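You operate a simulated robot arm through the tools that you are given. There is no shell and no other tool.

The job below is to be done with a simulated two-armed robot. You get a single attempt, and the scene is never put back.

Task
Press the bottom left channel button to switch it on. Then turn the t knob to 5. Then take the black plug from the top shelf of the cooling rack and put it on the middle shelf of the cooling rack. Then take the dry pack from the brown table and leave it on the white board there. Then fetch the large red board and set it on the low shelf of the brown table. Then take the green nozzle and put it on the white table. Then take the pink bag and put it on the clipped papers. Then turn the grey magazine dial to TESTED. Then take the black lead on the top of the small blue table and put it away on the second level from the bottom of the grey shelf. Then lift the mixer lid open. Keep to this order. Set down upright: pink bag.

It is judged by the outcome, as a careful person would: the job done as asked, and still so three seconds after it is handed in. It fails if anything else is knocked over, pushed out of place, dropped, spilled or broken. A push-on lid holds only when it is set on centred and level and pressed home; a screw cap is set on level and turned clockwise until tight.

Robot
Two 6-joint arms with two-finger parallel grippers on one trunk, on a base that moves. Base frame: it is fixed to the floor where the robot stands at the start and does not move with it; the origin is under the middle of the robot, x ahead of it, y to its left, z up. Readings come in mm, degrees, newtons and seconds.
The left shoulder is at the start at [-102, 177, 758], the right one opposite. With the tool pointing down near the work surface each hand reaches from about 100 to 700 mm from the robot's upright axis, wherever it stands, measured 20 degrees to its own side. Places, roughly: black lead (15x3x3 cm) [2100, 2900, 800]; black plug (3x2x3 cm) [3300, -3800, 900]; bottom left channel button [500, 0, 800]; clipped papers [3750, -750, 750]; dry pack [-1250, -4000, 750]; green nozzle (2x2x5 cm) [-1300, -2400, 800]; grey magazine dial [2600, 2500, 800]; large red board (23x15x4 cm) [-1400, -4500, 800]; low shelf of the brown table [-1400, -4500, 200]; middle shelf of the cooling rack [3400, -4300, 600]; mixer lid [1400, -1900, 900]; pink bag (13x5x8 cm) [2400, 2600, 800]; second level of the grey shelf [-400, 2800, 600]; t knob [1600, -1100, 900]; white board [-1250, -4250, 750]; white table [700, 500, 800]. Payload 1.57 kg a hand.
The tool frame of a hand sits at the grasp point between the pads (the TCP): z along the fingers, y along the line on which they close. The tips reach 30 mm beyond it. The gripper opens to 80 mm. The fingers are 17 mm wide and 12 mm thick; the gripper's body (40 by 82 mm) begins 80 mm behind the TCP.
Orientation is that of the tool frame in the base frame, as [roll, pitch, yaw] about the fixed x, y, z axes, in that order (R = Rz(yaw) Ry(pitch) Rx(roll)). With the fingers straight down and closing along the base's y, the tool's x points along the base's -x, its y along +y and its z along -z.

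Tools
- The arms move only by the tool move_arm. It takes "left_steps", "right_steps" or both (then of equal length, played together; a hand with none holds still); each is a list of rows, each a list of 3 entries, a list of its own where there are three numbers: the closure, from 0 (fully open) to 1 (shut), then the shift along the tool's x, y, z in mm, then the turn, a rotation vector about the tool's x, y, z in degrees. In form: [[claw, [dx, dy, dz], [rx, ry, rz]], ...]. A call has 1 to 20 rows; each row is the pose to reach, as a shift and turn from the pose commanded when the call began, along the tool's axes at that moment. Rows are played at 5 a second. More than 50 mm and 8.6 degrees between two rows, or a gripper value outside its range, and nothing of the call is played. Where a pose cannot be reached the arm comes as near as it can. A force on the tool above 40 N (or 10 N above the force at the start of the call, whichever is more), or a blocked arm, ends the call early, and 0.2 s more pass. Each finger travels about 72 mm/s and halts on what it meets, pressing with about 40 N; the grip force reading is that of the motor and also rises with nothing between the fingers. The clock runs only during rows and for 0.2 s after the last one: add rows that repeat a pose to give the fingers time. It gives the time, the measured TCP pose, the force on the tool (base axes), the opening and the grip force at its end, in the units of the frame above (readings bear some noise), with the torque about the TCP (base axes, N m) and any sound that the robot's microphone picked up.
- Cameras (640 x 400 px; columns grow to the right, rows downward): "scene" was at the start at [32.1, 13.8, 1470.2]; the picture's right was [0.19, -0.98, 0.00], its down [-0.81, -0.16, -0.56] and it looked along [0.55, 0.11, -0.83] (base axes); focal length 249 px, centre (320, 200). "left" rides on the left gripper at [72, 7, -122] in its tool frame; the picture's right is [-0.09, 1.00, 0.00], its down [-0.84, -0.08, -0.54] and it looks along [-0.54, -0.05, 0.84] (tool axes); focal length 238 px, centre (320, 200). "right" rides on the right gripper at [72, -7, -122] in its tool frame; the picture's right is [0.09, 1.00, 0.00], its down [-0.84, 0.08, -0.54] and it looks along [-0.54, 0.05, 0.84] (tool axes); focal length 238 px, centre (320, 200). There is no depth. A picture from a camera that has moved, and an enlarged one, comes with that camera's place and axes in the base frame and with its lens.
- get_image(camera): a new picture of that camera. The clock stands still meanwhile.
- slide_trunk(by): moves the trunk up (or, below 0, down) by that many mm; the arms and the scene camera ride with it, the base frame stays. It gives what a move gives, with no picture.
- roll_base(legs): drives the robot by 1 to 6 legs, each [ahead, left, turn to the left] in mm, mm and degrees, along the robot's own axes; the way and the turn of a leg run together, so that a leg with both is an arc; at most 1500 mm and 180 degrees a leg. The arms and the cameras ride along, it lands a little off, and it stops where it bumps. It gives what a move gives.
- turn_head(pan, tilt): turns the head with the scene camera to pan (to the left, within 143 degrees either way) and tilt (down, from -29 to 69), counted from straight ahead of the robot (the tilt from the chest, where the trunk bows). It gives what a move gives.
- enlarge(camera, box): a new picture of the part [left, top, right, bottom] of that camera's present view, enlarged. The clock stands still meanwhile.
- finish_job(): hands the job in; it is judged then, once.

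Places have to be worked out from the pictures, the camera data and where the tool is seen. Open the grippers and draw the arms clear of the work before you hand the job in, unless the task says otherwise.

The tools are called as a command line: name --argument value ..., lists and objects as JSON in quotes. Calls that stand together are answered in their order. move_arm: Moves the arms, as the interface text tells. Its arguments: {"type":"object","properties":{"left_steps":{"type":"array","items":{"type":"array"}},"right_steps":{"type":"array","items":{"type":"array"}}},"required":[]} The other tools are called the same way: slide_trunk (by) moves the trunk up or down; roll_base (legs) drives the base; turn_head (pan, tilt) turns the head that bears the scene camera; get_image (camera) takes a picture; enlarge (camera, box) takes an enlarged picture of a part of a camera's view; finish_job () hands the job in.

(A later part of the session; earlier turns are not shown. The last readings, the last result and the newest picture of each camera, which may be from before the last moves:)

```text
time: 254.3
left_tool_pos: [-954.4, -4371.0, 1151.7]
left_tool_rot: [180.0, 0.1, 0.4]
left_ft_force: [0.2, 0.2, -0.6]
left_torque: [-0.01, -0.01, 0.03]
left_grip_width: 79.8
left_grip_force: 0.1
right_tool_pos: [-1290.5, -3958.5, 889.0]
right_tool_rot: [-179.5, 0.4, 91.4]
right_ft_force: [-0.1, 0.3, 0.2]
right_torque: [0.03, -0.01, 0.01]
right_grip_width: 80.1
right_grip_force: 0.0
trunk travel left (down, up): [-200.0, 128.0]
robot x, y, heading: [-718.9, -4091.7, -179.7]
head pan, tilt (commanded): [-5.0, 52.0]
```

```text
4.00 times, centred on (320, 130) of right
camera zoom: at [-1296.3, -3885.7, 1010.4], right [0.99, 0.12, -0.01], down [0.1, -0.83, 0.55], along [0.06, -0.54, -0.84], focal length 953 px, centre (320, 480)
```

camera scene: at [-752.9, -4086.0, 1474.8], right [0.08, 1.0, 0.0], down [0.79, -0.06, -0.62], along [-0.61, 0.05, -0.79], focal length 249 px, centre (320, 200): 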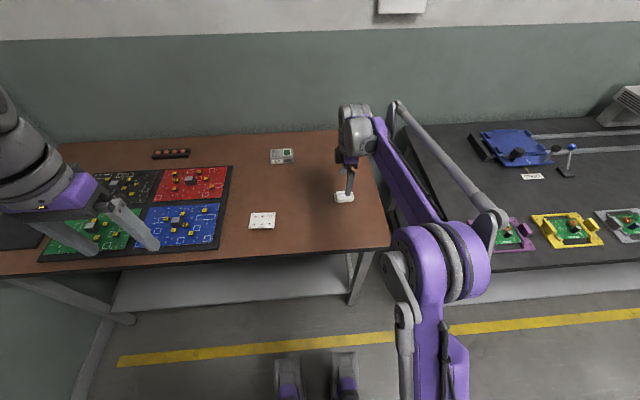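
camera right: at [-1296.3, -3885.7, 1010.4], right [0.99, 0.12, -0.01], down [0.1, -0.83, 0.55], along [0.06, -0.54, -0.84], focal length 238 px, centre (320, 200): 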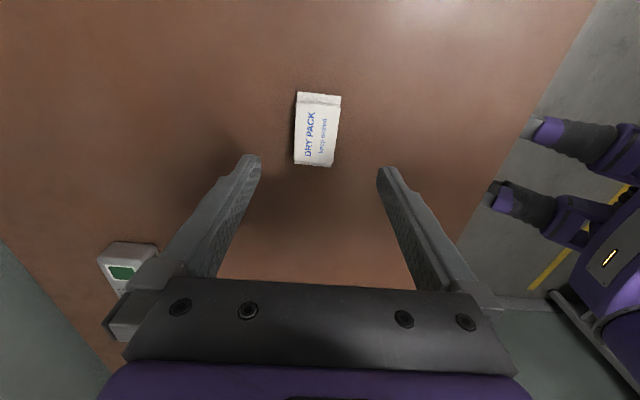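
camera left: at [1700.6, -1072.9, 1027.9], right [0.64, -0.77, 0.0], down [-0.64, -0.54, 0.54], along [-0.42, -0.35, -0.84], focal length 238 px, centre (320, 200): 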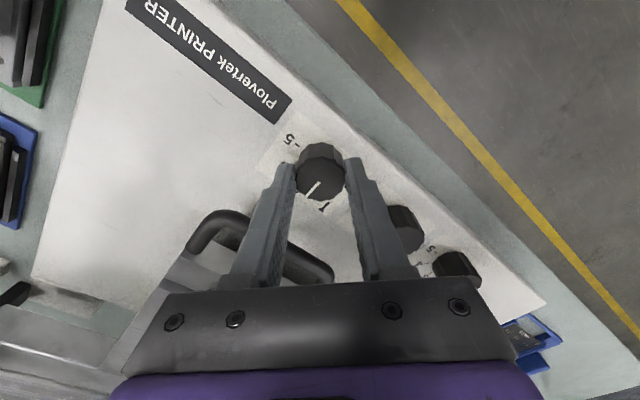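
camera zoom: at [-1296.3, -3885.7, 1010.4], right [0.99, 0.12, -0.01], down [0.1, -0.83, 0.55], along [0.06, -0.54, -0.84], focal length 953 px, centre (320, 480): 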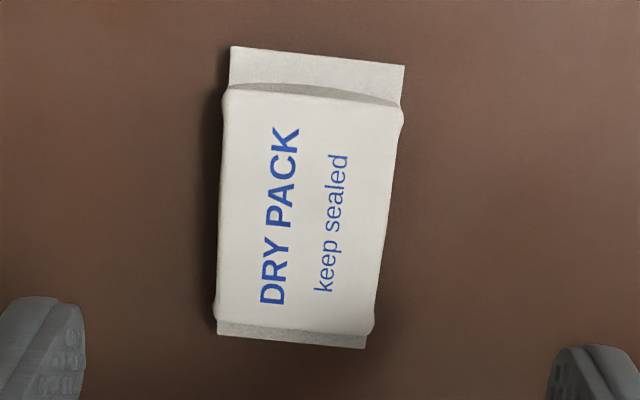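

The pack is aligned with the jaws; relative to the tool axis it is about 7 mm toward tool +x and 4.5 mm toward -y. I correct and descend, guarded near the table.

move_arm --right_steps '[[0, [7, -4.5, 15], [0, 0, 0]], [0, [7, -4.5, 35], [0, 0, 0]], [0, [7, -4.5, 50], [0, 0, 0]], [0, [7, -4.5, 58], [0, 0, 0]], [0, [7, -4.5, 62], [0, 0, 0]], [0, [7, -4.5, 62], [0, 0, 0]]]'

get_image --camera "right"

```text
time: 255.7
left_tool_pos: [-953.2, -4370.5, 1151.9]
left_tool_rot: [179.9, 0.1, 0.3]
left_ft_force: [0.6, 0.0, -0.1]
left_torque: [0.0, 0.03, 0.0]
left_grip_width: 80.1
left_grip_force: 0.0
right_tool_pos: [-1296.1, -3952.3, 826.7]
right_tool_rot: [-179.5, 0.4, 91.3]
right_ft_force: [0.1, 0.4, 0.2]
right_torque: [0.01, -0.01, 0.03]
right_grip_width: 80.1
right_grip_force: 0.0
trunk travel left (down, up): [-200.0, 128.0]
robot x, y, heading: [-716.0, -4093.5, -179.8]
head pan, tilt (commanded): [-5.0, 52.0]
```

```text
taken
camera right: at [-1302.0, -3879.5, 947.8], right [0.99, 0.12, -0.01], down [0.1, -0.83, 0.55], along [0.06, -0.54, -0.84], focal length 238 px, centre (320, 200)
```

right: 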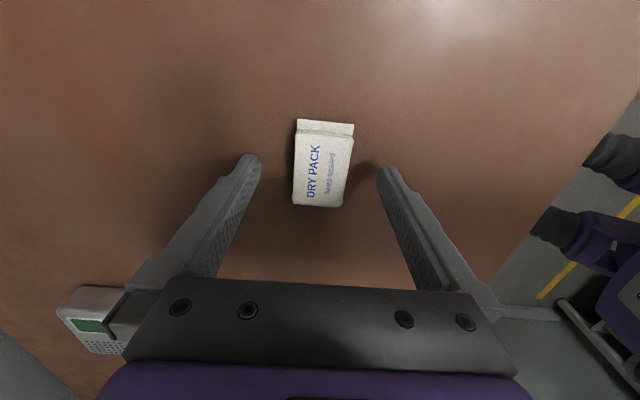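

The tips straddle the pack at z about 797. I lower 7 mm more and close on it.

move_arm --right_steps '[[0, [0, 0, 4], [0, 0, 0]], [0, [0, 0, 7], [0, 0, 0]], [0.3, [0, 0, 7], [0, 0, 0]], [0.5, [0, 0, 7], [0, 0, 0]], [0.7, [0, 0, 7], [0, 0, 0]], [0.7, [0, 0, 7], [0, 0, 0]], [0.7, [0, 0, 7], [0, 0, 0]]]'

get_image --camera "right"

```text
time: 257.3
left_tool_pos: [-954.2, -4371.4, 1152.9]
left_tool_rot: [179.9, 0.1, 0.3]
left_ft_force: [-0.5, 0.0, -0.5]
left_torque: [0.03, 0.01, 0.01]
left_grip_width: 80.1
left_grip_force: 0.1
right_tool_pos: [-1295.3, -3952.5, 820.7]
right_tool_rot: [-179.5, 0.4, 91.4]
right_ft_force: [-0.6, 1.4, 0.6]
right_torque: [0.01, -0.01, 0.02]
right_grip_width: 38.3
right_grip_force: 39.7
trunk travel left (down, up): [-200.0, 128.0]
robot x, y, heading: [-716.0, -4093.7, -179.8]
head pan, tilt (commanded): [-5.0, 52.0]
```

```text
taken
camera right: at [-1302.1, -3879.7, 941.5], right [0.99, 0.12, -0.01], down [0.1, -0.83, 0.55], along [0.06, -0.54, -0.84], focal length 238 px, centre (320, 200)
```

right: 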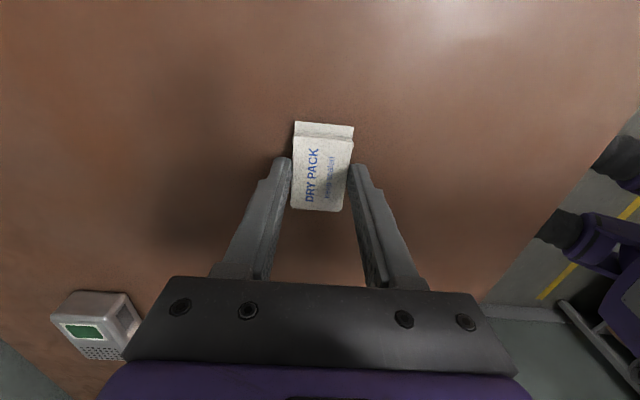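

Gripped at 38 mm. I lift it and carry it over to above the white board.

move_arm --right_steps '[[0.7, [0, 0, -30], [0, 0, 0]], [0.7, [0, 0, -75], [0, 0, 0]], [0.7, [-40, 11, -80], [0, 0, 0]], [0.7, [-85, 24, -80], [0, 0, 0]], [0.7, [-130, 37, -80], [0, 0, 0]], [0.7, [-175, 49, -80], [0, 0, 0]], [0.7, [-220, 62, -80], [0, 0, 0]], [0.7, [-260, 73, -80], [0, 0, 0]], [0.7, [-282, 79, -80], [0, 0, 0]], [0.7, [-282, 79, -80], [0, 0, 0]]]'

get_image --camera "right"

enlarge --camera "scene" --box '[210, 170, 330, 250]'

```text
time: 259.5
left_tool_pos: [-953.5, -4370.2, 1153.1]
left_tool_rot: [179.9, 0.1, 0.3]
left_ft_force: [-0.5, 0.2, 0.4]
left_torque: [0.01, 0.01, 0.0]
left_grip_width: 80.1
left_grip_force: 0.0
right_tool_pos: [-1209.6, -4232.0, 903.6]
right_tool_rot: [-179.5, 0.4, 91.5]
right_ft_force: [-0.6, -0.1, -0.1]
right_torque: [0.01, 0.02, 0.0]
right_grip_width: 38.2
right_grip_force: 40.4
trunk travel left (down, up): [-200.0, 128.0]
robot x, y, heading: [-716.6, -4091.5, -179.9]
head pan, tilt (commanded): [-5.0, 52.0]
```

```text
taken
camera right: at [-1216.1, -4159.1, 1023.4], right [0.99, 0.12, -0.01], down [0.1, -0.83, 0.55], along [0.06, -0.54, -0.84], focal length 238 px, centre (320, 200)
```

right: 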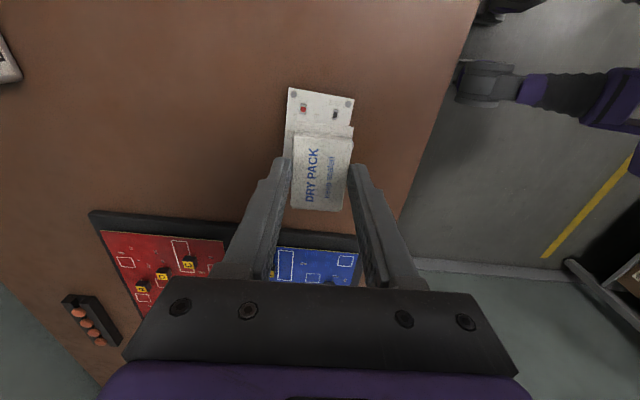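

```text
5.00 times, centred on (270, 210) of scene
camera zoom: at [-753.0, -4085.8, 1474.8], right [0.08, 1.0, 0.0], down [0.79, -0.06, -0.62], along [-0.61, 0.05, -0.79], focal length 1247 px, centre (570, 150)
```

zoom: 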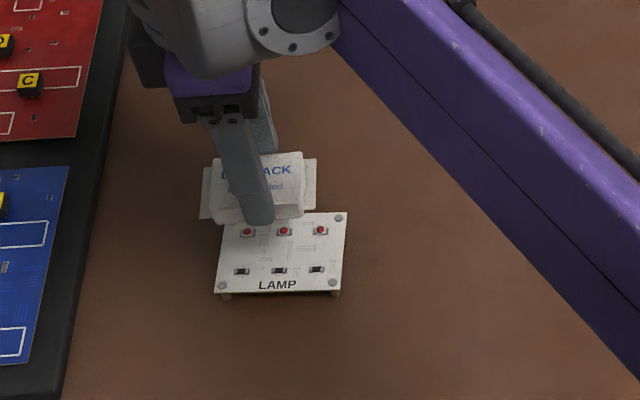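

The pack is over the board within a few mm. I correct by 3 mm and lower to just above it.

move_arm --right_steps '[[0.7, [-2, -3, 20], [0, 0, 0]], [0.7, [-2, -3, 40], [0, 0, 0]], [0.7, [-2, -3, 55], [0, 0, 0]], [0.7, [-2, -3, 60], [0, 0, 0]], [0.7, [-2, -3, 60], [0, 0, 0]]]'

get_image --camera "right"

enlarge --camera "scene" --box '[210, 170, 330, 250]'

```text
time: 260.7
left_tool_pos: [-953.8, -4370.5, 1153.5]
left_tool_rot: [179.9, 0.1, 0.2]
left_ft_force: [-0.1, 0.5, -1.2]
left_torque: [-0.03, 0.02, -0.01]
left_grip_width: 80.0
left_grip_force: 0.0
right_tool_pos: [-1211.3, -4235.8, 842.9]
right_tool_rot: [-179.6, 0.4, 91.4]
right_ft_force: [0.1, 0.2, 0.3]
right_torque: [-0.01, -0.04, 0.01]
right_grip_width: 38.1
right_grip_force: 40.0
trunk travel left (down, up): [-200.0, 128.0]
robot x, y, heading: [-719.4, -4090.9, -179.7]
head pan, tilt (commanded): [-5.0, 52.0]
```

```text
taken
camera right: at [-1218.9, -4163.2, 963.5], right [0.99, 0.12, -0.01], down [0.1, -0.83, 0.55], along [0.06, -0.54, -0.84], focal length 238 px, centre (320, 200)
```

right: 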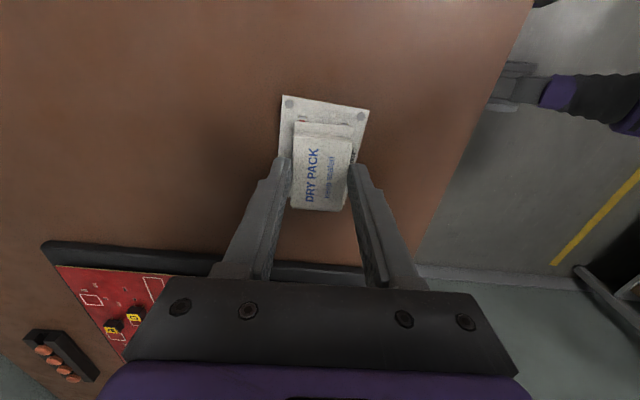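

```text
5.00 times, centred on (270, 210) of scene
camera zoom: at [-753.0, -4086.0, 1474.8], right [0.08, 1.0, 0.0], down [0.79, -0.06, -0.62], along [-0.61, 0.05, -0.79], focal length 1247 px, centre (570, 150)
```

zoom: 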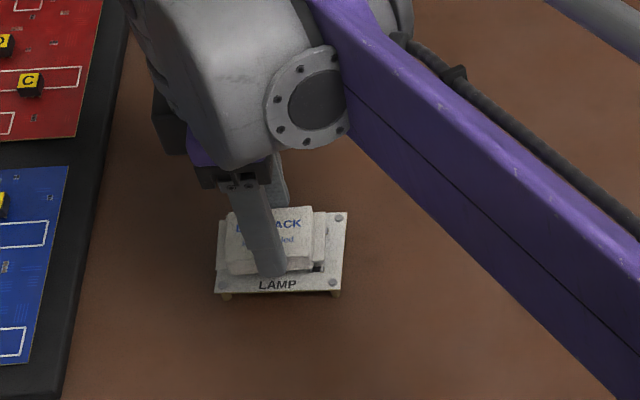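

Nearly centred; I shift 4 mm toward +y and lower gently until contact.

move_arm --right_steps '[[0.7, [4, 0, 0], [0, 0, 0]], [0.7, [4, 0, 2], [0, 0, 0]], [0.7, [4, 0, 4], [0, 0, 0]], [0.7, [4, 0, 4], [0, 0, 0]]]'

move_arm --right_steps '[[0.7, [0, 0, 1.5], [0, 0, 0]], [0.7, [0, 0, 3], [0, 0, 0]], [0.7, [0, 0, 3], [0, 0, 0]]]'

```text
time: 261.7
left_tool_pos: [-954.0, -4370.3, 1152.5]
left_tool_rot: [179.8, 0.1, 0.2]
left_ft_force: [0.8, -0.5, -0.4]
left_torque: [0.02, 0.0, -0.01]
left_grip_width: 80.0
left_grip_force: 0.0
right_tool_pos: [-1213.3, -4232.4, 837.8]
right_tool_rot: [-179.4, 0.4, 91.4]
right_ft_force: [0.2, -0.3, 0.5]
right_torque: [0.04, 0.01, 0.0]
right_grip_width: 38.2
right_grip_force: 40.5
trunk travel left (down, up): [-200.0, 128.0]
robot x, y, heading: [-712.4, -4091.8, -179.6]
head pan, tilt (commanded): [-5.0, 52.0]
```

```text
time: 262.5
left_tool_pos: [-953.3, -4370.2, 1153.5]
left_tool_rot: [179.9, 0.0, 0.3]
left_ft_force: [0.0, 0.7, 0.1]
left_torque: [-0.01, -0.02, -0.01]
left_grip_width: 79.8
left_grip_force: 0.0
right_tool_pos: [-1212.5, -4231.2, 835.1]
right_tool_rot: [-179.3, 0.4, 91.4]
right_ft_force: [-2.6, -1.0, 14.9]
right_torque: [-0.08, 0.02, 0.0]
right_grip_width: 38.3
right_grip_force: 40.4
trunk travel left (down, up): [-200.0, 128.0]
robot x, y, heading: [-719.3, -4091.3, -179.5]
head pan, tilt (commanded): [-5.0, 52.0]
```

Contact with 15 N upward; the pack rests on the board. I ease up 1 mm, open, and rise straight up.

move_arm --right_steps '[[0.7, [0, 0, -1], [0, 0, 0]], [0.45, [0, 0, -1], [0, 0, 0]], [0.35, [0, 0, -1], [0, 0, 0]], [0.25, [0, 0, -1], [0, 0, 0]], [0.2, [0, 0, -1], [0, 0, 0]], [0.2, [0, 0, -30], [0, 0, 0]], [0.2, [0, 0, -70], [0, 0, 0]], [0.1, [0, 0, -110], [0, 0, 0]]]'

get_image --camera "right"

enlarge --camera "scene" --box '[210, 170, 330, 250]'

```text
time: 264.3
left_tool_pos: [-952.7, -4370.8, 1151.9]
left_tool_rot: [179.8, 0.2, 0.4]
left_ft_force: [0.6, 0.1, 0.1]
left_torque: [0.02, 0.01, -0.03]
left_grip_width: 79.9
left_grip_force: 0.0
right_tool_pos: [-1210.1, -4231.0, 947.0]
right_tool_rot: [-179.5, 0.4, 91.3]
right_ft_force: [-0.3, -0.1, -0.4]
right_torque: [0.02, 0.0, 0.0]
right_grip_width: 72.2
right_grip_force: 0.0
trunk travel left (down, up): [-200.0, 128.0]
robot x, y, heading: [-718.9, -4091.8, -179.4]
head pan, tilt (commanded): [-5.0, 52.0]
```

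```text
taken
camera right: at [-1216.7, -4157.1, 1067.3], right [0.99, 0.12, -0.01], down [0.1, -0.83, 0.55], along [0.06, -0.54, -0.84], focal length 238 px, centre (320, 200)
```

right: 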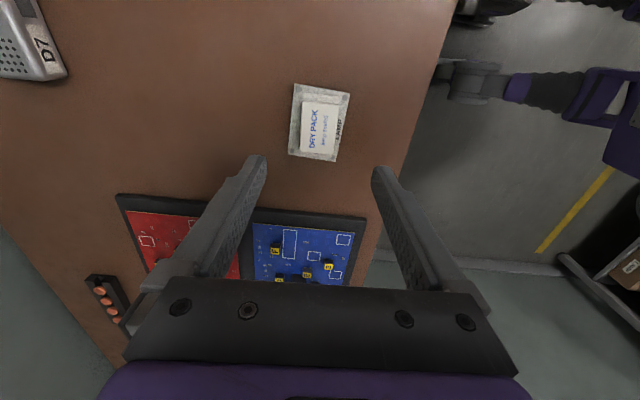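

```text
5.00 times, centred on (270, 210) of scene
camera zoom: at [-752.8, -4086.0, 1474.8], right [0.08, 1.0, 0.0], down [0.79, -0.06, -0.62], along [-0.61, 0.05, -0.79], focal length 1247 px, centre (570, 150)
```

zoom: 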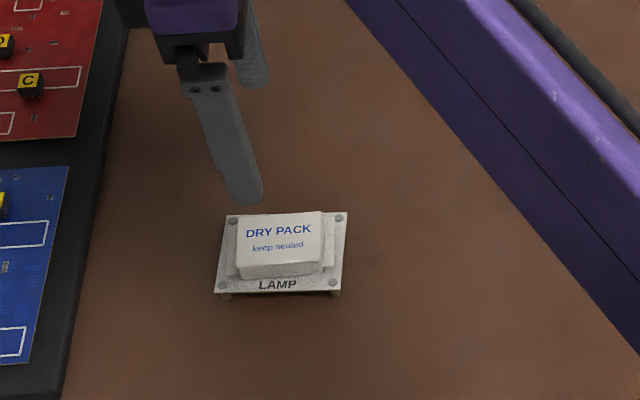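

The dry pack sits squarely on the white board. Next the large red board (centre near [-1398, -4507]). I retract the right arm, then move the base in front of it.

move_arm --right_steps '[[0, [0, 10, -30], [0, 0, 8]], [0, [0, 25, -60], [0, 0, 16]], [0, [5, 45, -90], [0, 0, 24]], [0, [10, 65, -120], [0, 0, 32]], [0, [20, 90, -145], [0, 0, 40]], [0, [30, 115, -165], [0, 0, 48]], [0, [40, 140, -165], [0, 0, 56]], [0, [50, 165, -165], [0, 0, 64]], [0, [60, 190, -165], [0, 0, 72]], [0, [70, 215, -165], [0, 0, 80]], [0, [75, 240, -165], [0, 0, 88]], [0, [75, 255, -165], [0, 0, 90.5]]]'

roll_base --legs '[[0, 330, -0.4], [60, 0, 0]]'

turn_head --pan 8 --tilt 50

get_image --camera "scene"

get_image --camera "left"

```text
time: 266.9
left_tool_pos: [-952.8, -4371.4, 1152.5]
left_tool_rot: [179.9, 0.1, 0.4]
left_ft_force: [-0.1, -0.2, -0.2]
left_torque: [0.04, 0.0, 0.01]
left_grip_width: 79.8
left_grip_force: 0.1
right_tool_pos: [-958.0, -4147.8, 1105.9]
right_tool_rot: [179.6, 0.4, 0.8]
right_ft_force: [-0.2, -0.1, -0.6]
right_torque: [0.01, 0.01, -0.01]
right_grip_width: 79.9
right_grip_force: 0.0
trunk travel left (down, up): [-200.0, 128.0]
robot x, y, heading: [-719.5, -4095.8, -179.8]
head pan, tilt (commanded): [-5.0, 52.0]
```

```text
time: 270.9
left_tool_pos: [-1014.7, -4692.6, 1151.1]
left_tool_rot: [179.9, 0.0, 0.1]
left_ft_force: [-0.6, -0.3, -0.5]
left_torque: [0.0, 0.0, 0.01]
left_grip_width: 80.1
left_grip_force: 0.1
right_tool_pos: [-1018.0, -4470.5, 1106.6]
right_tool_rot: [179.6, 0.5, 0.6]
right_ft_force: [-0.2, 0.4, -0.7]
right_torque: [-0.01, -0.01, 0.01]
right_grip_width: 79.8
right_grip_force: 0.1
trunk travel left (down, up): [-200.0, 128.0]
robot x, y, heading: [-783.3, -4414.3, -180.0]
head pan, tilt (commanded): [-5.0, 52.0]
```

```text
time: 271.7
left_tool_pos: [-1014.4, -4692.7, 1152.4]
left_tool_rot: [179.9, 0.1, -0.1]
left_ft_force: [0.1, -0.6, 0.2]
left_torque: [0.03, 0.02, 0.01]
left_grip_width: 79.8
left_grip_force: 0.1
right_tool_pos: [-1017.6, -4469.9, 1106.0]
right_tool_rot: [179.6, 0.5, 0.6]
right_ft_force: [0.5, 0.1, -0.6]
right_torque: [0.0, 0.0, -0.01]
right_grip_width: 79.7
right_grip_force: 0.0
trunk travel left (down, up): [-200.0, 128.0]
robot x, y, heading: [-780.7, -4417.5, -180.1]
head pan, tilt (commanded): [8.0, 50.0]
```

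```text
taken
camera scene: at [-813.5, -4426.7, 1477.5], right [-0.14, 0.99, 0.0], down [0.76, 0.11, -0.64], along [-0.64, -0.09, -0.77], focal length 249 px, centre (320, 200)
```

scene: 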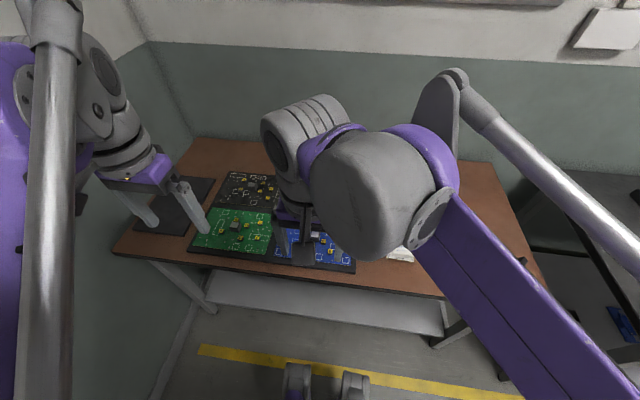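

```text
taken
camera left: at [-941.9, -4700.6, 1273.2], right [-0.09, -1.0, 0.0], down [-0.84, 0.08, 0.54], along [-0.54, 0.05, -0.84], focal length 238 px, centre (320, 200)
```

left: 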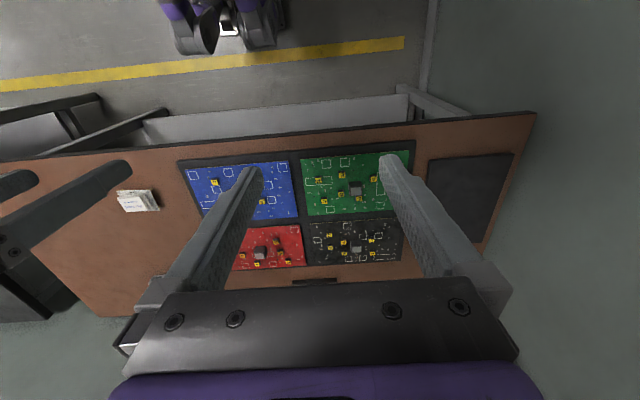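

The right hand blocks the view; I swing it out to the right and zoom on the boards.

move_arm --right_steps '[[0, [10, -45, -10], [0, 0, 0]], [0, [20, -90, -20], [0, 0, 0]], [0, [20, -135, -30], [0, 0, 0]], [0, [20, -180, -40], [0, 0, 0]], [0, [20, -225, -40], [0, 0, 0]]]'

enlarge --camera "scene" --box '[170, 140, 370, 280]'

enlarge --camera "left" --box '[160, 130, 440, 290]'

```text
time: 272.9
left_tool_pos: [-1014.8, -4694.2, 1152.4]
left_tool_rot: [179.9, 0.1, -0.1]
left_ft_force: [-0.5, 0.0, 0.5]
left_torque: [-0.02, 0.01, 0.01]
left_grip_width: 79.9
left_grip_force: 0.1
right_tool_pos: [-999.0, -4244.5, 1143.5]
right_tool_rot: [179.6, 0.7, 0.6]
right_ft_force: [-0.3, -0.9, -0.1]
right_torque: [-0.02, 0.0, 0.01]
right_grip_width: 80.0
right_grip_force: 0.0
trunk travel left (down, up): [-200.0, 128.0]
robot x, y, heading: [-775.1, -4414.7, -180.0]
head pan, tilt (commanded): [8.0, 50.0]
```

```text
2.86 times, centred on (270, 210) of scene
camera zoom: at [-813.7, -4426.7, 1477.5], right [-0.14, 0.99, 0.0], down [0.76, 0.11, -0.64], along [-0.64, -0.09, -0.77], focal length 712 px, centre (463, 171)
```

zoom: 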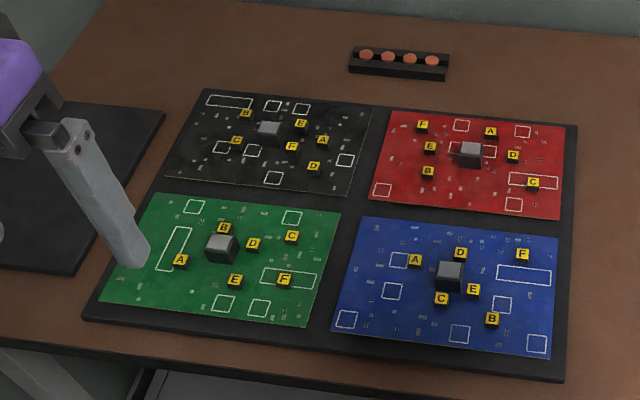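

```text
2.29 times, centred on (300, 210) of left
camera zoom: at [-942.0, -4700.5, 1273.2], right [-0.09, -1.0, 0.0], down [-0.84, 0.08, 0.54], along [-0.54, 0.05, -0.84], focal length 545 px, centre (366, 177)
```

zoom: 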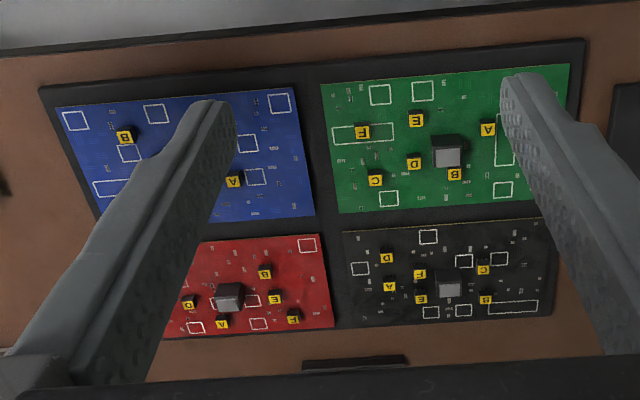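

Each board carries a grey block in the middle that can be gripped. The red board's block top is near [-1394, -4500, 822]. I bring the left hand over it, pitched 45° forward, so I can later reach under the table with the same tilt.

move_arm --left_steps '[[0, [-25, -17, 5], [0, -5, 0]], [0, [-50, -35, 15], [0, -10, 0]], [0, [-75, -52, 30], [0, -15, 0]], [0, [-100, -70, 45], [0, -20, 0]], [0, [-128, -88, 60], [0, -25, 0]], [0, [-155, -106, 75], [0, -30, 0]], [0, [-182, -124, 90], [0, -35, 0]], [0, [-210, -142, 105], [0, -40, 0]], [0, [-240, -160, 120], [0, -45, 0]], [0, [-265, -176, 140], [0, -45, 0]], [0, [-290, -193, 160], [0, -45, 0]], [0, [-290, -193, 160], [0, -45, 0]]]'

get_image --camera "left"

get_image --camera "scene"

```text
time: 275.5
left_tool_pos: [-1303.5, -4500.7, 992.2]
left_tool_rot: [179.9, 45.1, -0.1]
left_ft_force: [-0.3, 0.8, 0.2]
left_torque: [0.03, -0.03, -0.01]
left_grip_width: 79.9
left_grip_force: 0.0
right_tool_pos: [-999.1, -4245.1, 1143.2]
right_tool_rot: [179.6, 0.5, 0.7]
right_ft_force: [-0.6, 0.0, 0.0]
right_torque: [0.01, 0.04, 0.0]
right_grip_width: 80.2
right_grip_force: 0.0
trunk travel left (down, up): [-200.0, 128.0]
robot x, y, heading: [-775.9, -4418.2, -180.2]
head pan, tilt (commanded): [8.0, 50.0]
```

```text
taken
camera left: at [-1166.3, -4508.8, 1025.9], right [-0.06, -1.0, 0.07], down [-0.21, 0.08, 0.98], along [-0.98, 0.05, -0.21], focal length 238 px, centre (320, 200)
```

left: 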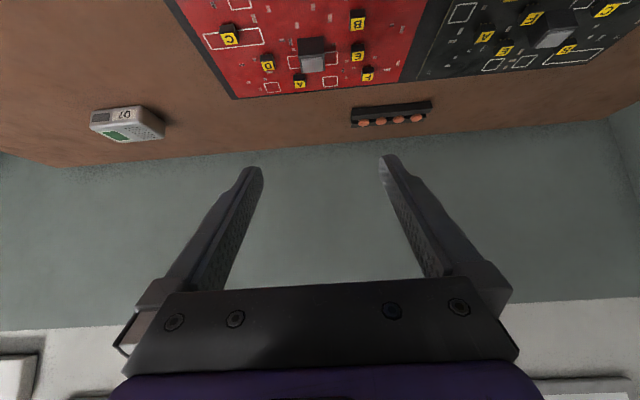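

```text
taken
camera scene: at [-813.2, -4427.0, 1477.5], right [-0.14, 0.99, 0.0], down [0.76, 0.11, -0.64], along [-0.64, -0.09, -0.77], focal length 249 px, centre (320, 200)
```

scene: 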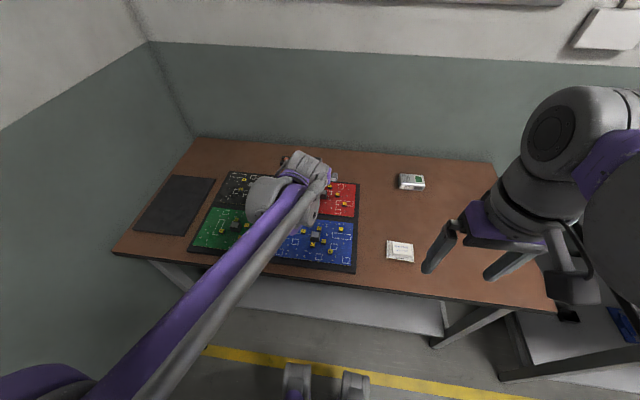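

enlarge --camera "left" --box '[190, 0, 430, 130]'

enlarge --camera "left" --box '[270, 20, 370, 100]'

```text
2.67 times, centred on (310, 65) of left
camera zoom: at [-1166.3, -4508.8, 1025.9], right [-0.06, -1.0, 0.07], down [-0.21, 0.08, 0.98], along [-0.98, 0.05, -0.21], focal length 636 px, centre (347, 560)
```

zoom: 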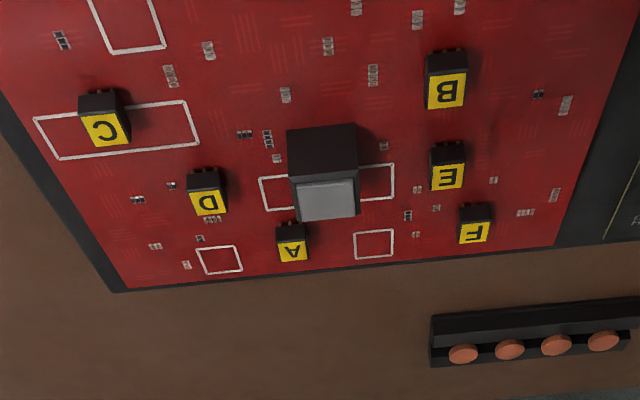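

```text
5.00 times, centred on (320, 60) of left
camera zoom: at [-1166.3, -4508.8, 1025.9], right [-0.06, -1.0, 0.07], down [-0.21, 0.08, 0.98], along [-0.98, 0.05, -0.21], focal length 1192 px, centre (320, 900)
```

zoom: 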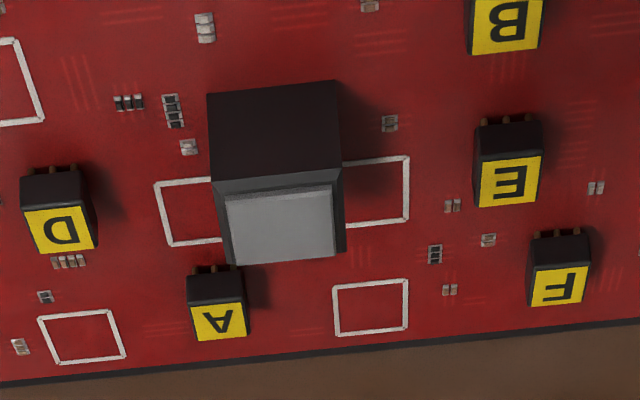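

The block is about 29×33 mm and 22 mm tall on the board (surface about 795). I tilt back to 20° from vertical for a better grip and come to a pre-grasp about 60 mm above.

move_arm --left_steps '[[0.1, [3, -1, 34], [0, 6.5, 0]], [0.2, [5, -2, 68], [0, 13, 0]], [0.3, [8, -3, 102], [0, 19.5, 0]], [0.4, [10.4, -3.4, 135], [0, 25, 0]], [0.4, [10.4, -3.4, 135], [0, 25, 0]]]'

get_image --camera "left"

enlarge --camera "left" --box '[250, 70, 400, 190]'

```text
time: 276.7
left_tool_pos: [-1393.4, -4497.5, 891.0]
left_tool_rot: [179.9, 20.0, 0.0]
left_ft_force: [0.5, -0.5, 0.2]
left_torque: [0.03, 0.02, -0.03]
left_grip_width: 48.0
left_grip_force: 0.3
right_tool_pos: [-997.8, -4244.7, 1143.9]
right_tool_rot: [179.7, 0.7, 0.6]
right_ft_force: [0.3, 0.6, -0.1]
right_torque: [-0.02, 0.01, 0.02]
right_grip_width: 80.1
right_grip_force: 0.1
trunk travel left (down, up): [-200.0, 128.0]
robot x, y, heading: [-772.1, -4415.2, -180.1]
head pan, tilt (commanded): [8.0, 50.0]
```

```text
taken
camera left: at [-1283.6, -4504.2, 979.8], right [-0.09, -1.0, 0.03], down [-0.6, 0.08, 0.8], along [-0.8, 0.05, -0.6], focal length 238 px, centre (320, 200)
```

left: 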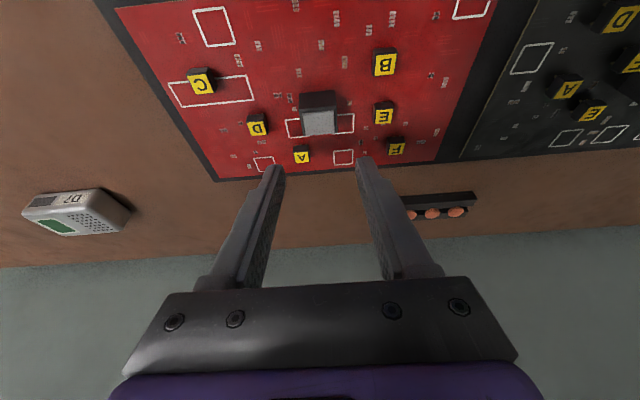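

```text
3.33 times, centred on (325, 130) of left
camera zoom: at [-1283.6, -4504.2, 979.8], right [-0.09, -1.0, 0.03], down [-0.6, 0.08, 0.8], along [-0.8, 0.05, -0.6], focal length 794 px, centre (303, 433)
```

zoom: 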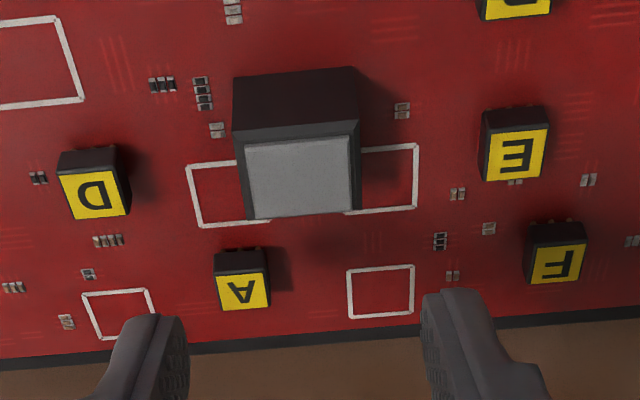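

Centred laterally within about 1 mm. I lower around the block, stopping 10 mm short to check.

move_arm --left_steps '[[0.4, [12, 1.3, 20], [0, 0, 0]], [0.4, [20, 1.3, 38], [0, 0, 0]], [0.4, [22.7, 1.3, 45], [0, 0, 0]], [0.4, [22.7, 1.3, 45], [0, 0, 0]]]'

enlarge --camera "left" --box '[240, 100, 400, 220]'

enlarge --camera "scene" --box '[250, 150, 370, 240]'

```text
time: 277.7
left_tool_pos: [-1387.9, -4497.7, 840.0]
left_tool_rot: [179.8, 20.1, 0.0]
left_ft_force: [0.5, -0.7, 0.2]
left_torque: [0.03, 0.01, 0.0]
left_grip_width: 48.1
left_grip_force: 0.2
right_tool_pos: [-998.5, -4244.8, 1142.9]
right_tool_rot: [179.5, 0.5, 0.6]
right_ft_force: [0.7, -0.9, 0.2]
right_torque: [-0.01, 0.04, 0.02]
right_grip_width: 80.0
right_grip_force: 0.0
trunk travel left (down, up): [-200.0, 128.0]
robot x, y, heading: [-776.7, -4416.5, -179.9]
head pan, tilt (commanded): [8.0, 50.0]
```

```text
3.33 times, centred on (320, 160) of left
camera zoom: at [-1278.1, -4506.0, 928.3], right [-0.09, -1.0, 0.03], down [-0.6, 0.08, 0.8], along [-0.8, 0.05, -0.6], focal length 794 px, centre (320, 333)
```

zoom: 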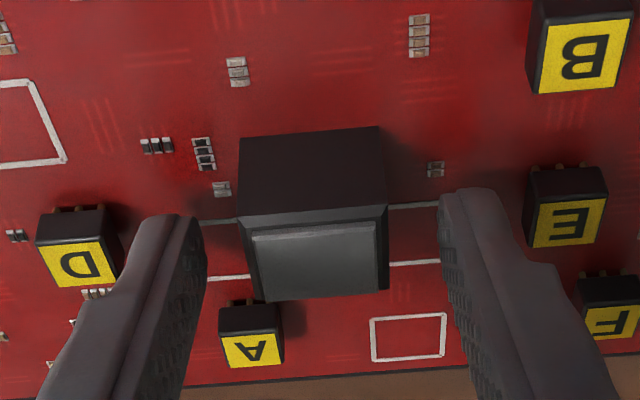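

```text
4.44 times, centred on (310, 195) of scene
camera zoom: at [-813.8, -4426.8, 1477.5], right [-0.14, 0.99, 0.0], down [0.76, 0.11, -0.64], along [-0.64, -0.09, -0.77], focal length 1108 px, centre (364, 222)
```

zoom: 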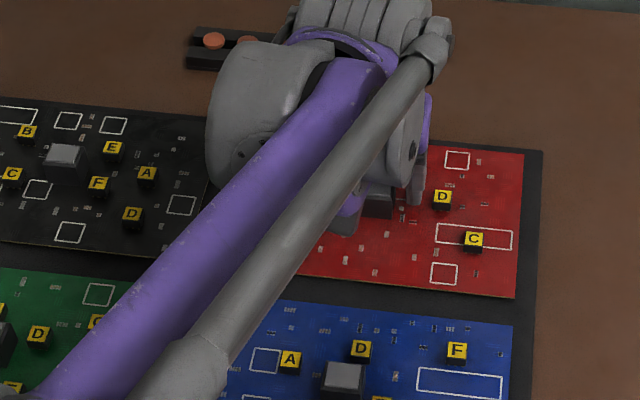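

The block sits between the fingers with about 6 mm to spare from cube D. I narrow slightly, shift 1.5 mm, lower 10 mm and close.

move_arm --left_steps '[[0.46, [1, -1.5, 3], [0, 0, 0]], [0.46, [2.4, -1.5, 6.5], [0, 0, 0]], [0.46, [3.4, -1.5, 9.4], [0, 0, 0]], [0.6, [3.4, -1.5, 9.4], [0, 0, 0]], [0.8, [3.4, -1.5, 9.4], [0, 0, 0]], [0.8, [3.4, -1.5, 9.4], [0, 0, 0]], [0.8, [3.4, -1.5, 9.4], [0, 0, 0]]]'

enlarge --camera "left" --box '[240, 100, 400, 220]'

```text
time: 278.9
left_tool_pos: [-1386.4, -4497.6, 833.7]
left_tool_rot: [-179.9, 20.3, 0.0]
left_ft_force: [5.0, -2.1, 21.3]
left_torque: [0.16, -0.19, 0.03]
left_grip_width: 29.4
left_grip_force: 7.2
right_tool_pos: [-996.8, -4245.7, 1144.3]
right_tool_rot: [179.6, 0.6, 0.6]
right_ft_force: [-1.0, -0.8, 0.1]
right_torque: [0.02, -0.02, 0.02]
right_grip_width: 79.8
right_grip_force: 0.1
trunk travel left (down, up): [-200.0, 128.0]
robot x, y, heading: [-778.0, -4415.4, -179.7]
head pan, tilt (commanded): [8.0, 50.0]
stopped in row 6 (left hand): the force on the tool passed its limit at 48 N (the readings are from after the stop); the commanded pose is now the measured one
```

```text
3.33 times, centred on (320, 160) of left
camera zoom: at [-1276.1, -4504.1, 921.5], right [-0.09, -1.0, 0.03], down [-0.6, 0.08, 0.8], along [-0.8, 0.05, -0.6], focal length 794 px, centre (320, 333)
```

zoom: 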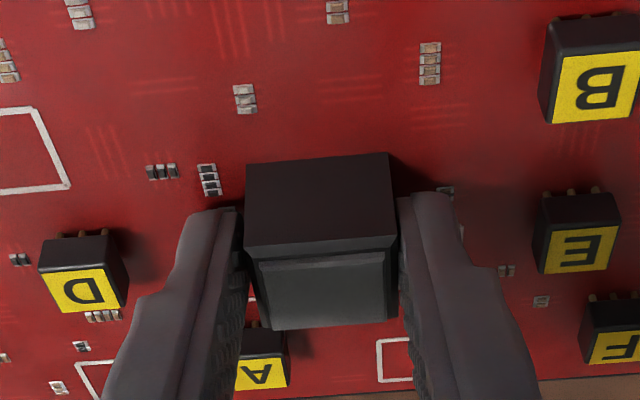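

The tips touched the board surface (21 N up), with the block between the fingers at 29 mm. I rise 2 mm and finish closing.

move_arm --left_steps '[[0.65, [-0.7, 0, -1.9], [0, 0, 0]], [0.8, [-0.7, 0, -1.9], [0, 0, 0]], [0.9, [-0.7, 0, -1.9], [0, 0, 0]], [0.9, [-0.7, 0, -1.9], [0, 0, 0]]]'

```text
time: 279.9
left_tool_pos: [-1388.0, -4495.8, 833.4]
left_tool_rot: [-179.9, 20.1, 0.1]
left_ft_force: [1.4, -1.8, 0.6]
left_torque: [-0.07, -0.2, -0.07]
left_grip_width: 27.5
left_grip_force: 37.9
right_tool_pos: [-998.7, -4244.1, 1144.1]
right_tool_rot: [179.7, 0.5, 0.6]
right_ft_force: [-0.6, 0.1, -0.6]
right_torque: [-0.01, 0.0, -0.03]
right_grip_width: 80.1
right_grip_force: 0.1
trunk travel left (down, up): [-200.0, 128.0]
robot x, y, heading: [-775.1, -4414.7, 180.1]
head pan, tilt (commanded): [8.0, 50.0]
```

Firm grip at 27.5 mm. I lift straight up 25 mm and check that the red board comes level.

move_arm --left_steps '[[0.9, [-2, 0, -5.6], [0, 0, 0]], [0.9, [-5, 0, -14], [0, 0, 0]], [0.9, [-8.6, 0, -23.5], [0, 0, 0]], [0.9, [-8.6, 0, -23.5], [0, 0, 0]]]'

get_image --camera "left"

enlarge --camera "scene" --box '[180, 130, 380, 280]'

```text
time: 280.9
left_tool_pos: [-1388.8, -4495.9, 857.1]
left_tool_rot: [-179.9, 20.2, 0.0]
left_ft_force: [0.6, -0.2, -2.0]
left_torque: [0.0, 0.01, 0.01]
left_grip_width: 27.2
left_grip_force: 37.3
right_tool_pos: [-998.4, -4244.4, 1144.7]
right_tool_rot: [179.6, 0.4, 0.5]
right_ft_force: [0.0, -0.4, 0.0]
right_torque: [0.02, 0.0, 0.0]
right_grip_width: 80.1
right_grip_force: 0.0
trunk travel left (down, up): [-200.0, 128.0]
robot x, y, heading: [-778.4, -4417.5, 180.0]
head pan, tilt (commanded): [8.0, 50.0]
```

```text
taken
camera left: at [-1278.2, -4503.9, 947.1], right [-0.09, -1.0, 0.03], down [-0.6, 0.08, 0.8], along [-0.8, 0.05, -0.6], focal length 238 px, centre (320, 200)
```

left: 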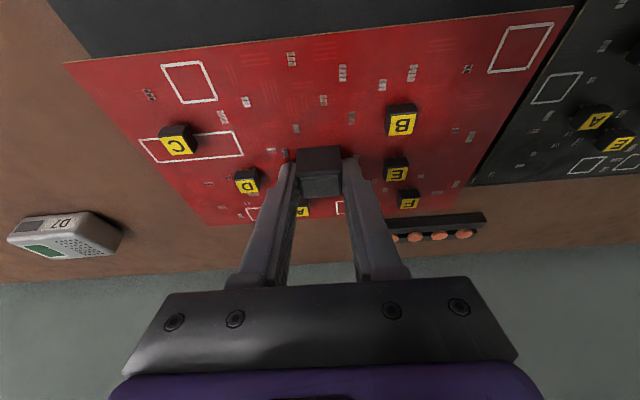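

```text
2.67 times, centred on (280, 205) of scene
camera zoom: at [-814.1, -4426.8, 1477.5], right [-0.14, 0.99, 0.0], down [0.76, 0.11, -0.64], along [-0.64, -0.09, -0.77], focal length 665 px, centre (427, 187)
```

zoom: 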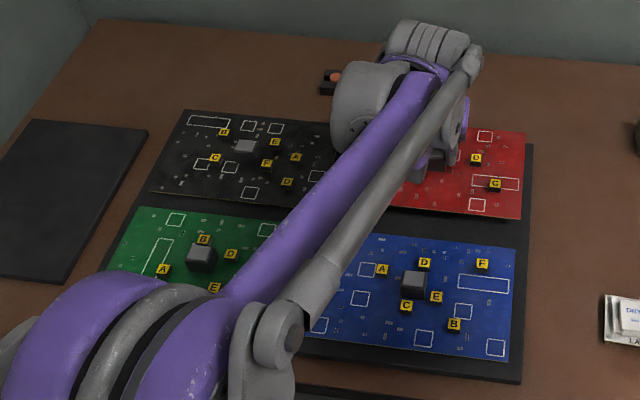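

The red board lifted level and light. I raise it more, then back the base away so it clears the table edge.

move_arm --left_steps '[[0.9, [-8, 0, -22], [0, 0, 0]], [0.9, [-18, 0, -48], [0, 0, 0]], [0.9, [-25, 0, -68], [0, 0, 0]], [0.9, [-25, 0, -68], [0, 0, 0]]]'

roll_base --legs '[[-430, 0, 0]]'

get_image --camera "scene"

get_image --camera "left"

```text
time: 281.9
left_tool_pos: [-1386.7, -4495.0, 932.2]
left_tool_rot: [180.0, 20.2, 0.0]
left_ft_force: [0.0, -0.2, -2.7]
left_torque: [-0.02, -0.01, 0.0]
left_grip_width: 27.3
left_grip_force: 38.1
right_tool_pos: [-999.6, -4245.2, 1144.8]
right_tool_rot: [179.6, 0.5, 0.6]
right_ft_force: [0.1, 1.3, -0.1]
right_torque: [0.01, 0.0, -0.03]
right_grip_width: 79.9
right_grip_force: 0.1
trunk travel left (down, up): [-200.0, 128.0]
robot x, y, heading: [-777.3, -4414.7, 180.1]
head pan, tilt (commanded): [8.0, 50.0]
```

```text
time: 284.6
left_tool_pos: [-952.7, -4496.6, 932.6]
left_tool_rot: [179.9, 20.3, 0.1]
left_ft_force: [0.7, -0.4, -2.5]
left_torque: [0.01, 0.0, 0.01]
left_grip_width: 27.2
left_grip_force: 38.3
right_tool_pos: [-562.9, -4244.7, 1142.8]
right_tool_rot: [179.6, 0.6, 0.7]
right_ft_force: [1.1, -0.7, -0.2]
right_torque: [0.02, 0.0, 0.02]
right_grip_width: 80.1
right_grip_force: 0.0
trunk travel left (down, up): [-200.0, 128.0]
robot x, y, heading: [-345.3, -4415.4, -179.7]
head pan, tilt (commanded): [8.0, 50.0]
```

```text
taken
camera scene: at [-377.9, -4426.5, 1477.5], right [-0.14, 0.99, 0.0], down [0.76, 0.11, -0.64], along [-0.64, -0.09, -0.77], focal length 249 px, centre (320, 200)
```

scene: 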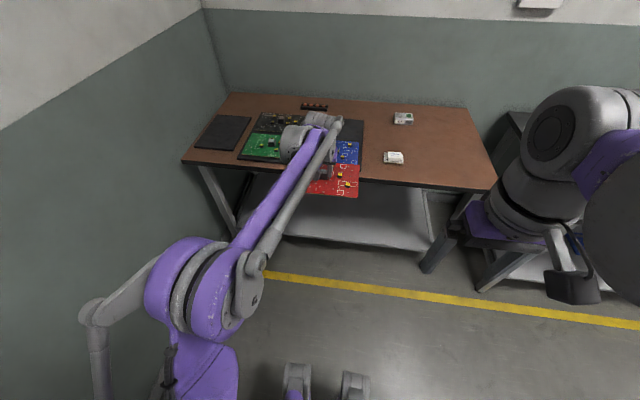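

```text
taken
camera left: at [-840.9, -4503.9, 1019.9], right [-0.09, -1.0, 0.03], down [-0.6, 0.08, 0.8], along [-0.8, 0.05, -0.6], focal length 238 px, centre (320, 200)
```

left: 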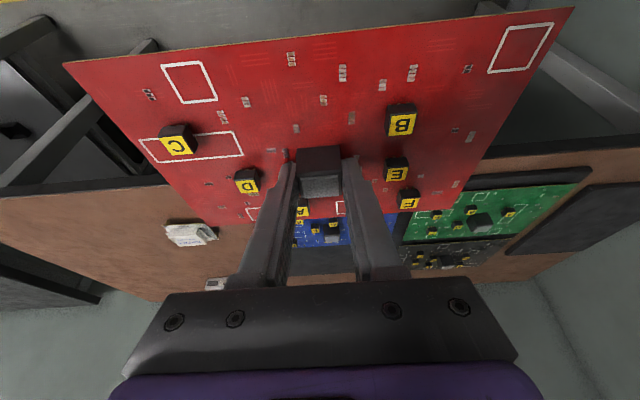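

Clear of the table. I draw the arm in, lower the trunk fully, and then lower the board in front of the table.

move_arm --left_steps '[[0.9, [40, 0, -15], [0, 0, 0]], [0.9, [80, 0, -30], [0, 0, 0]], [0.9, [122, 0, -44.5], [0, 0, 0]], [0.9, [122, 0, -44.5], [0, 0, 0]]]'

slide_trunk --by -200

move_arm --left_steps '[[0.9, [13, 0, 36], [0, 0, 0]], [0.9, [27, 0, 75], [0, 0, 0]], [0.9, [42, 0, 115], [0, 0, 0]], [0.9, [57, 0, 157], [0, 0, 0]], [0.9, [72, 0, 198], [0, 0, 0]], [0.9, [87, 0, 239], [0, 0, 0]], [0.9, [102, 0, 280], [0, 0, 0]], [0.9, [117, 0, 321], [0, 0, 0]], [0.9, [132, 0, 362], [0, 0, 0]], [0.9, [139, 0, 382], [0, 0, 0]], [0.9, [139, 0, 382], [0, 0, 0]]]'

get_image --camera "scene"

get_image --camera "left"

```text
time: 285.6
left_tool_pos: [-823.1, -4498.1, 928.7]
left_tool_rot: [-180.0, 20.1, 0.0]
left_ft_force: [-0.8, -0.1, -1.3]
left_torque: [-0.02, -0.04, 0.0]
left_grip_width: 27.4
left_grip_force: 37.7
right_tool_pos: [-563.9, -4244.1, 1143.5]
right_tool_rot: [179.6, 0.4, 0.8]
right_ft_force: [-0.9, 0.3, -0.4]
right_torque: [0.0, 0.01, -0.03]
right_grip_width: 80.1
right_grip_force: 0.0
trunk travel left (down, up): [-200.0, 128.0]
robot x, y, heading: [-340.6, -4417.9, -179.7]
head pan, tilt (commanded): [8.0, 50.0]
```

```text
time: 287.8
left_tool_pos: [-821.2, -4496.1, 730.8]
left_tool_rot: [-180.0, 20.2, 0.1]
left_ft_force: [-0.4, -0.1, -1.9]
left_torque: [0.0, -0.02, 0.04]
left_grip_width: 27.2
left_grip_force: 36.8
right_tool_pos: [-562.1, -4245.3, 944.6]
right_tool_rot: [179.7, 0.5, 0.8]
right_ft_force: [-0.7, -0.7, -0.5]
right_torque: [0.0, 0.02, -0.01]
right_grip_width: 80.0
right_grip_force: 0.0
trunk travel left (down, up): [0.0, 328.0]
robot x, y, heading: [-344.7, -4415.9, -179.8]
head pan, tilt (commanded): [8.0, 50.0]
```

```text
time: 290.2
left_tool_pos: [-821.1, -4497.9, 322.7]
left_tool_rot: [179.9, 20.2, 0.1]
left_ft_force: [-0.3, -0.5, -2.7]
left_torque: [-0.03, -0.01, 0.02]
left_grip_width: 27.4
left_grip_force: 37.9
right_tool_pos: [-562.6, -4245.8, 943.5]
right_tool_rot: [179.6, 0.4, 0.7]
right_ft_force: [0.4, 0.5, 0.9]
right_torque: [0.03, 0.01, -0.04]
right_grip_width: 80.0
right_grip_force: 0.1
trunk travel left (down, up): [0.0, 328.0]
robot x, y, heading: [-345.9, -4417.0, -179.7]
head pan, tilt (commanded): [8.0, 50.0]
```

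```text
taken
camera scene: at [-426.1, -4426.6, 1276.1], right [-0.14, 0.99, 0.0], down [0.76, 0.11, -0.64], along [-0.64, -0.09, -0.77], focal length 249 px, centre (320, 200)
```

scene: 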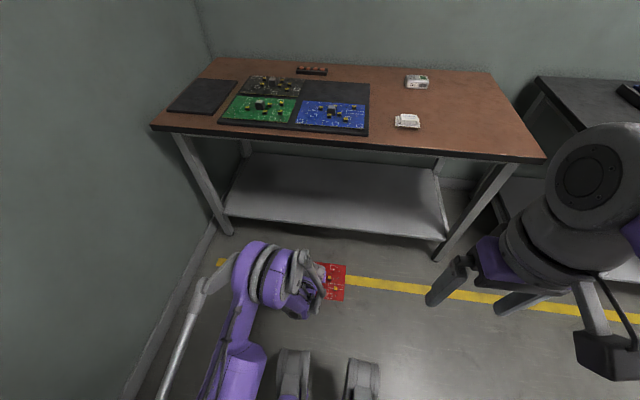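

```text
taken
camera left: at [-711.0, -4504.9, 410.8], right [-0.09, -1.0, 0.03], down [-0.6, 0.08, 0.8], along [-0.8, 0.05, -0.6], focal length 238 px, centre (320, 200)
```

left: 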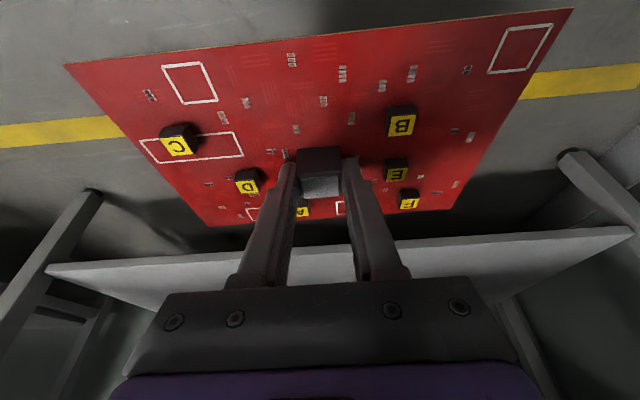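

The shelf top comes out near z=217 with its front edge at x about -1118. The board's underside is at about 280, so I drive forward to bring it over the shelf.

roll_base --legs '[[410, 0, -0.3]]'

get_image --camera "left"

get_image --camera "scene"

```text
time: 292.7
left_tool_pos: [-1230.4, -4491.2, 322.5]
left_tool_rot: [179.9, 20.2, -0.5]
left_ft_force: [1.1, -0.5, -2.3]
left_torque: [-0.01, -0.02, 0.0]
left_grip_width: 27.4
left_grip_force: 38.0
right_tool_pos: [-971.1, -4242.2, 943.9]
right_tool_rot: [179.5, 0.5, 0.2]
right_ft_force: [0.4, 0.5, 0.5]
right_torque: [-0.02, -0.02, -0.01]
right_grip_width: 80.2
right_grip_force: 0.1
trunk travel left (down, up): [0.0, 328.0]
robot x, y, heading: [-748.0, -4414.9, 179.4]
head pan, tilt (commanded): [8.0, 50.0]
```

```text
taken
camera left: at [-1121.5, -4500.6, 411.1], right [-0.09, -1.0, 0.03], down [-0.6, 0.08, 0.8], along [-0.8, 0.06, -0.6], focal length 238 px, centre (320, 200)
```

left: 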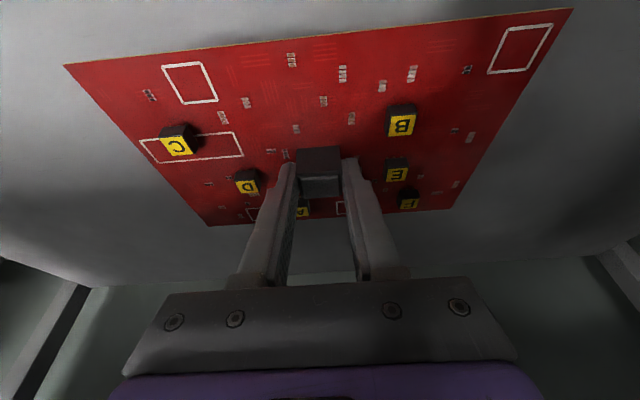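

```text
taken
camera scene: at [-836.1, -4424.8, 1276.1], right [-0.13, 0.99, 0.0], down [0.76, 0.1, -0.64], along [-0.64, -0.09, -0.77], focal length 249 px, centre (320, 200)
```

scene: 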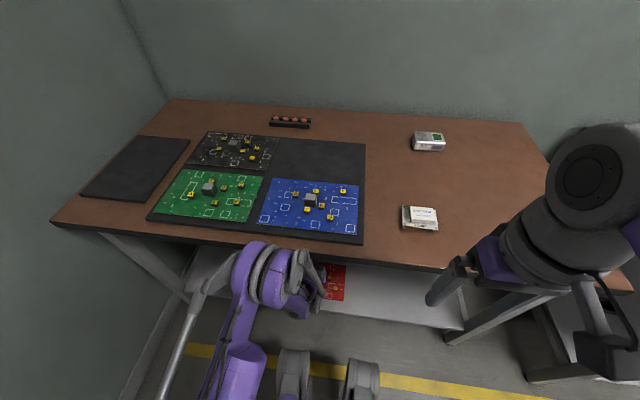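

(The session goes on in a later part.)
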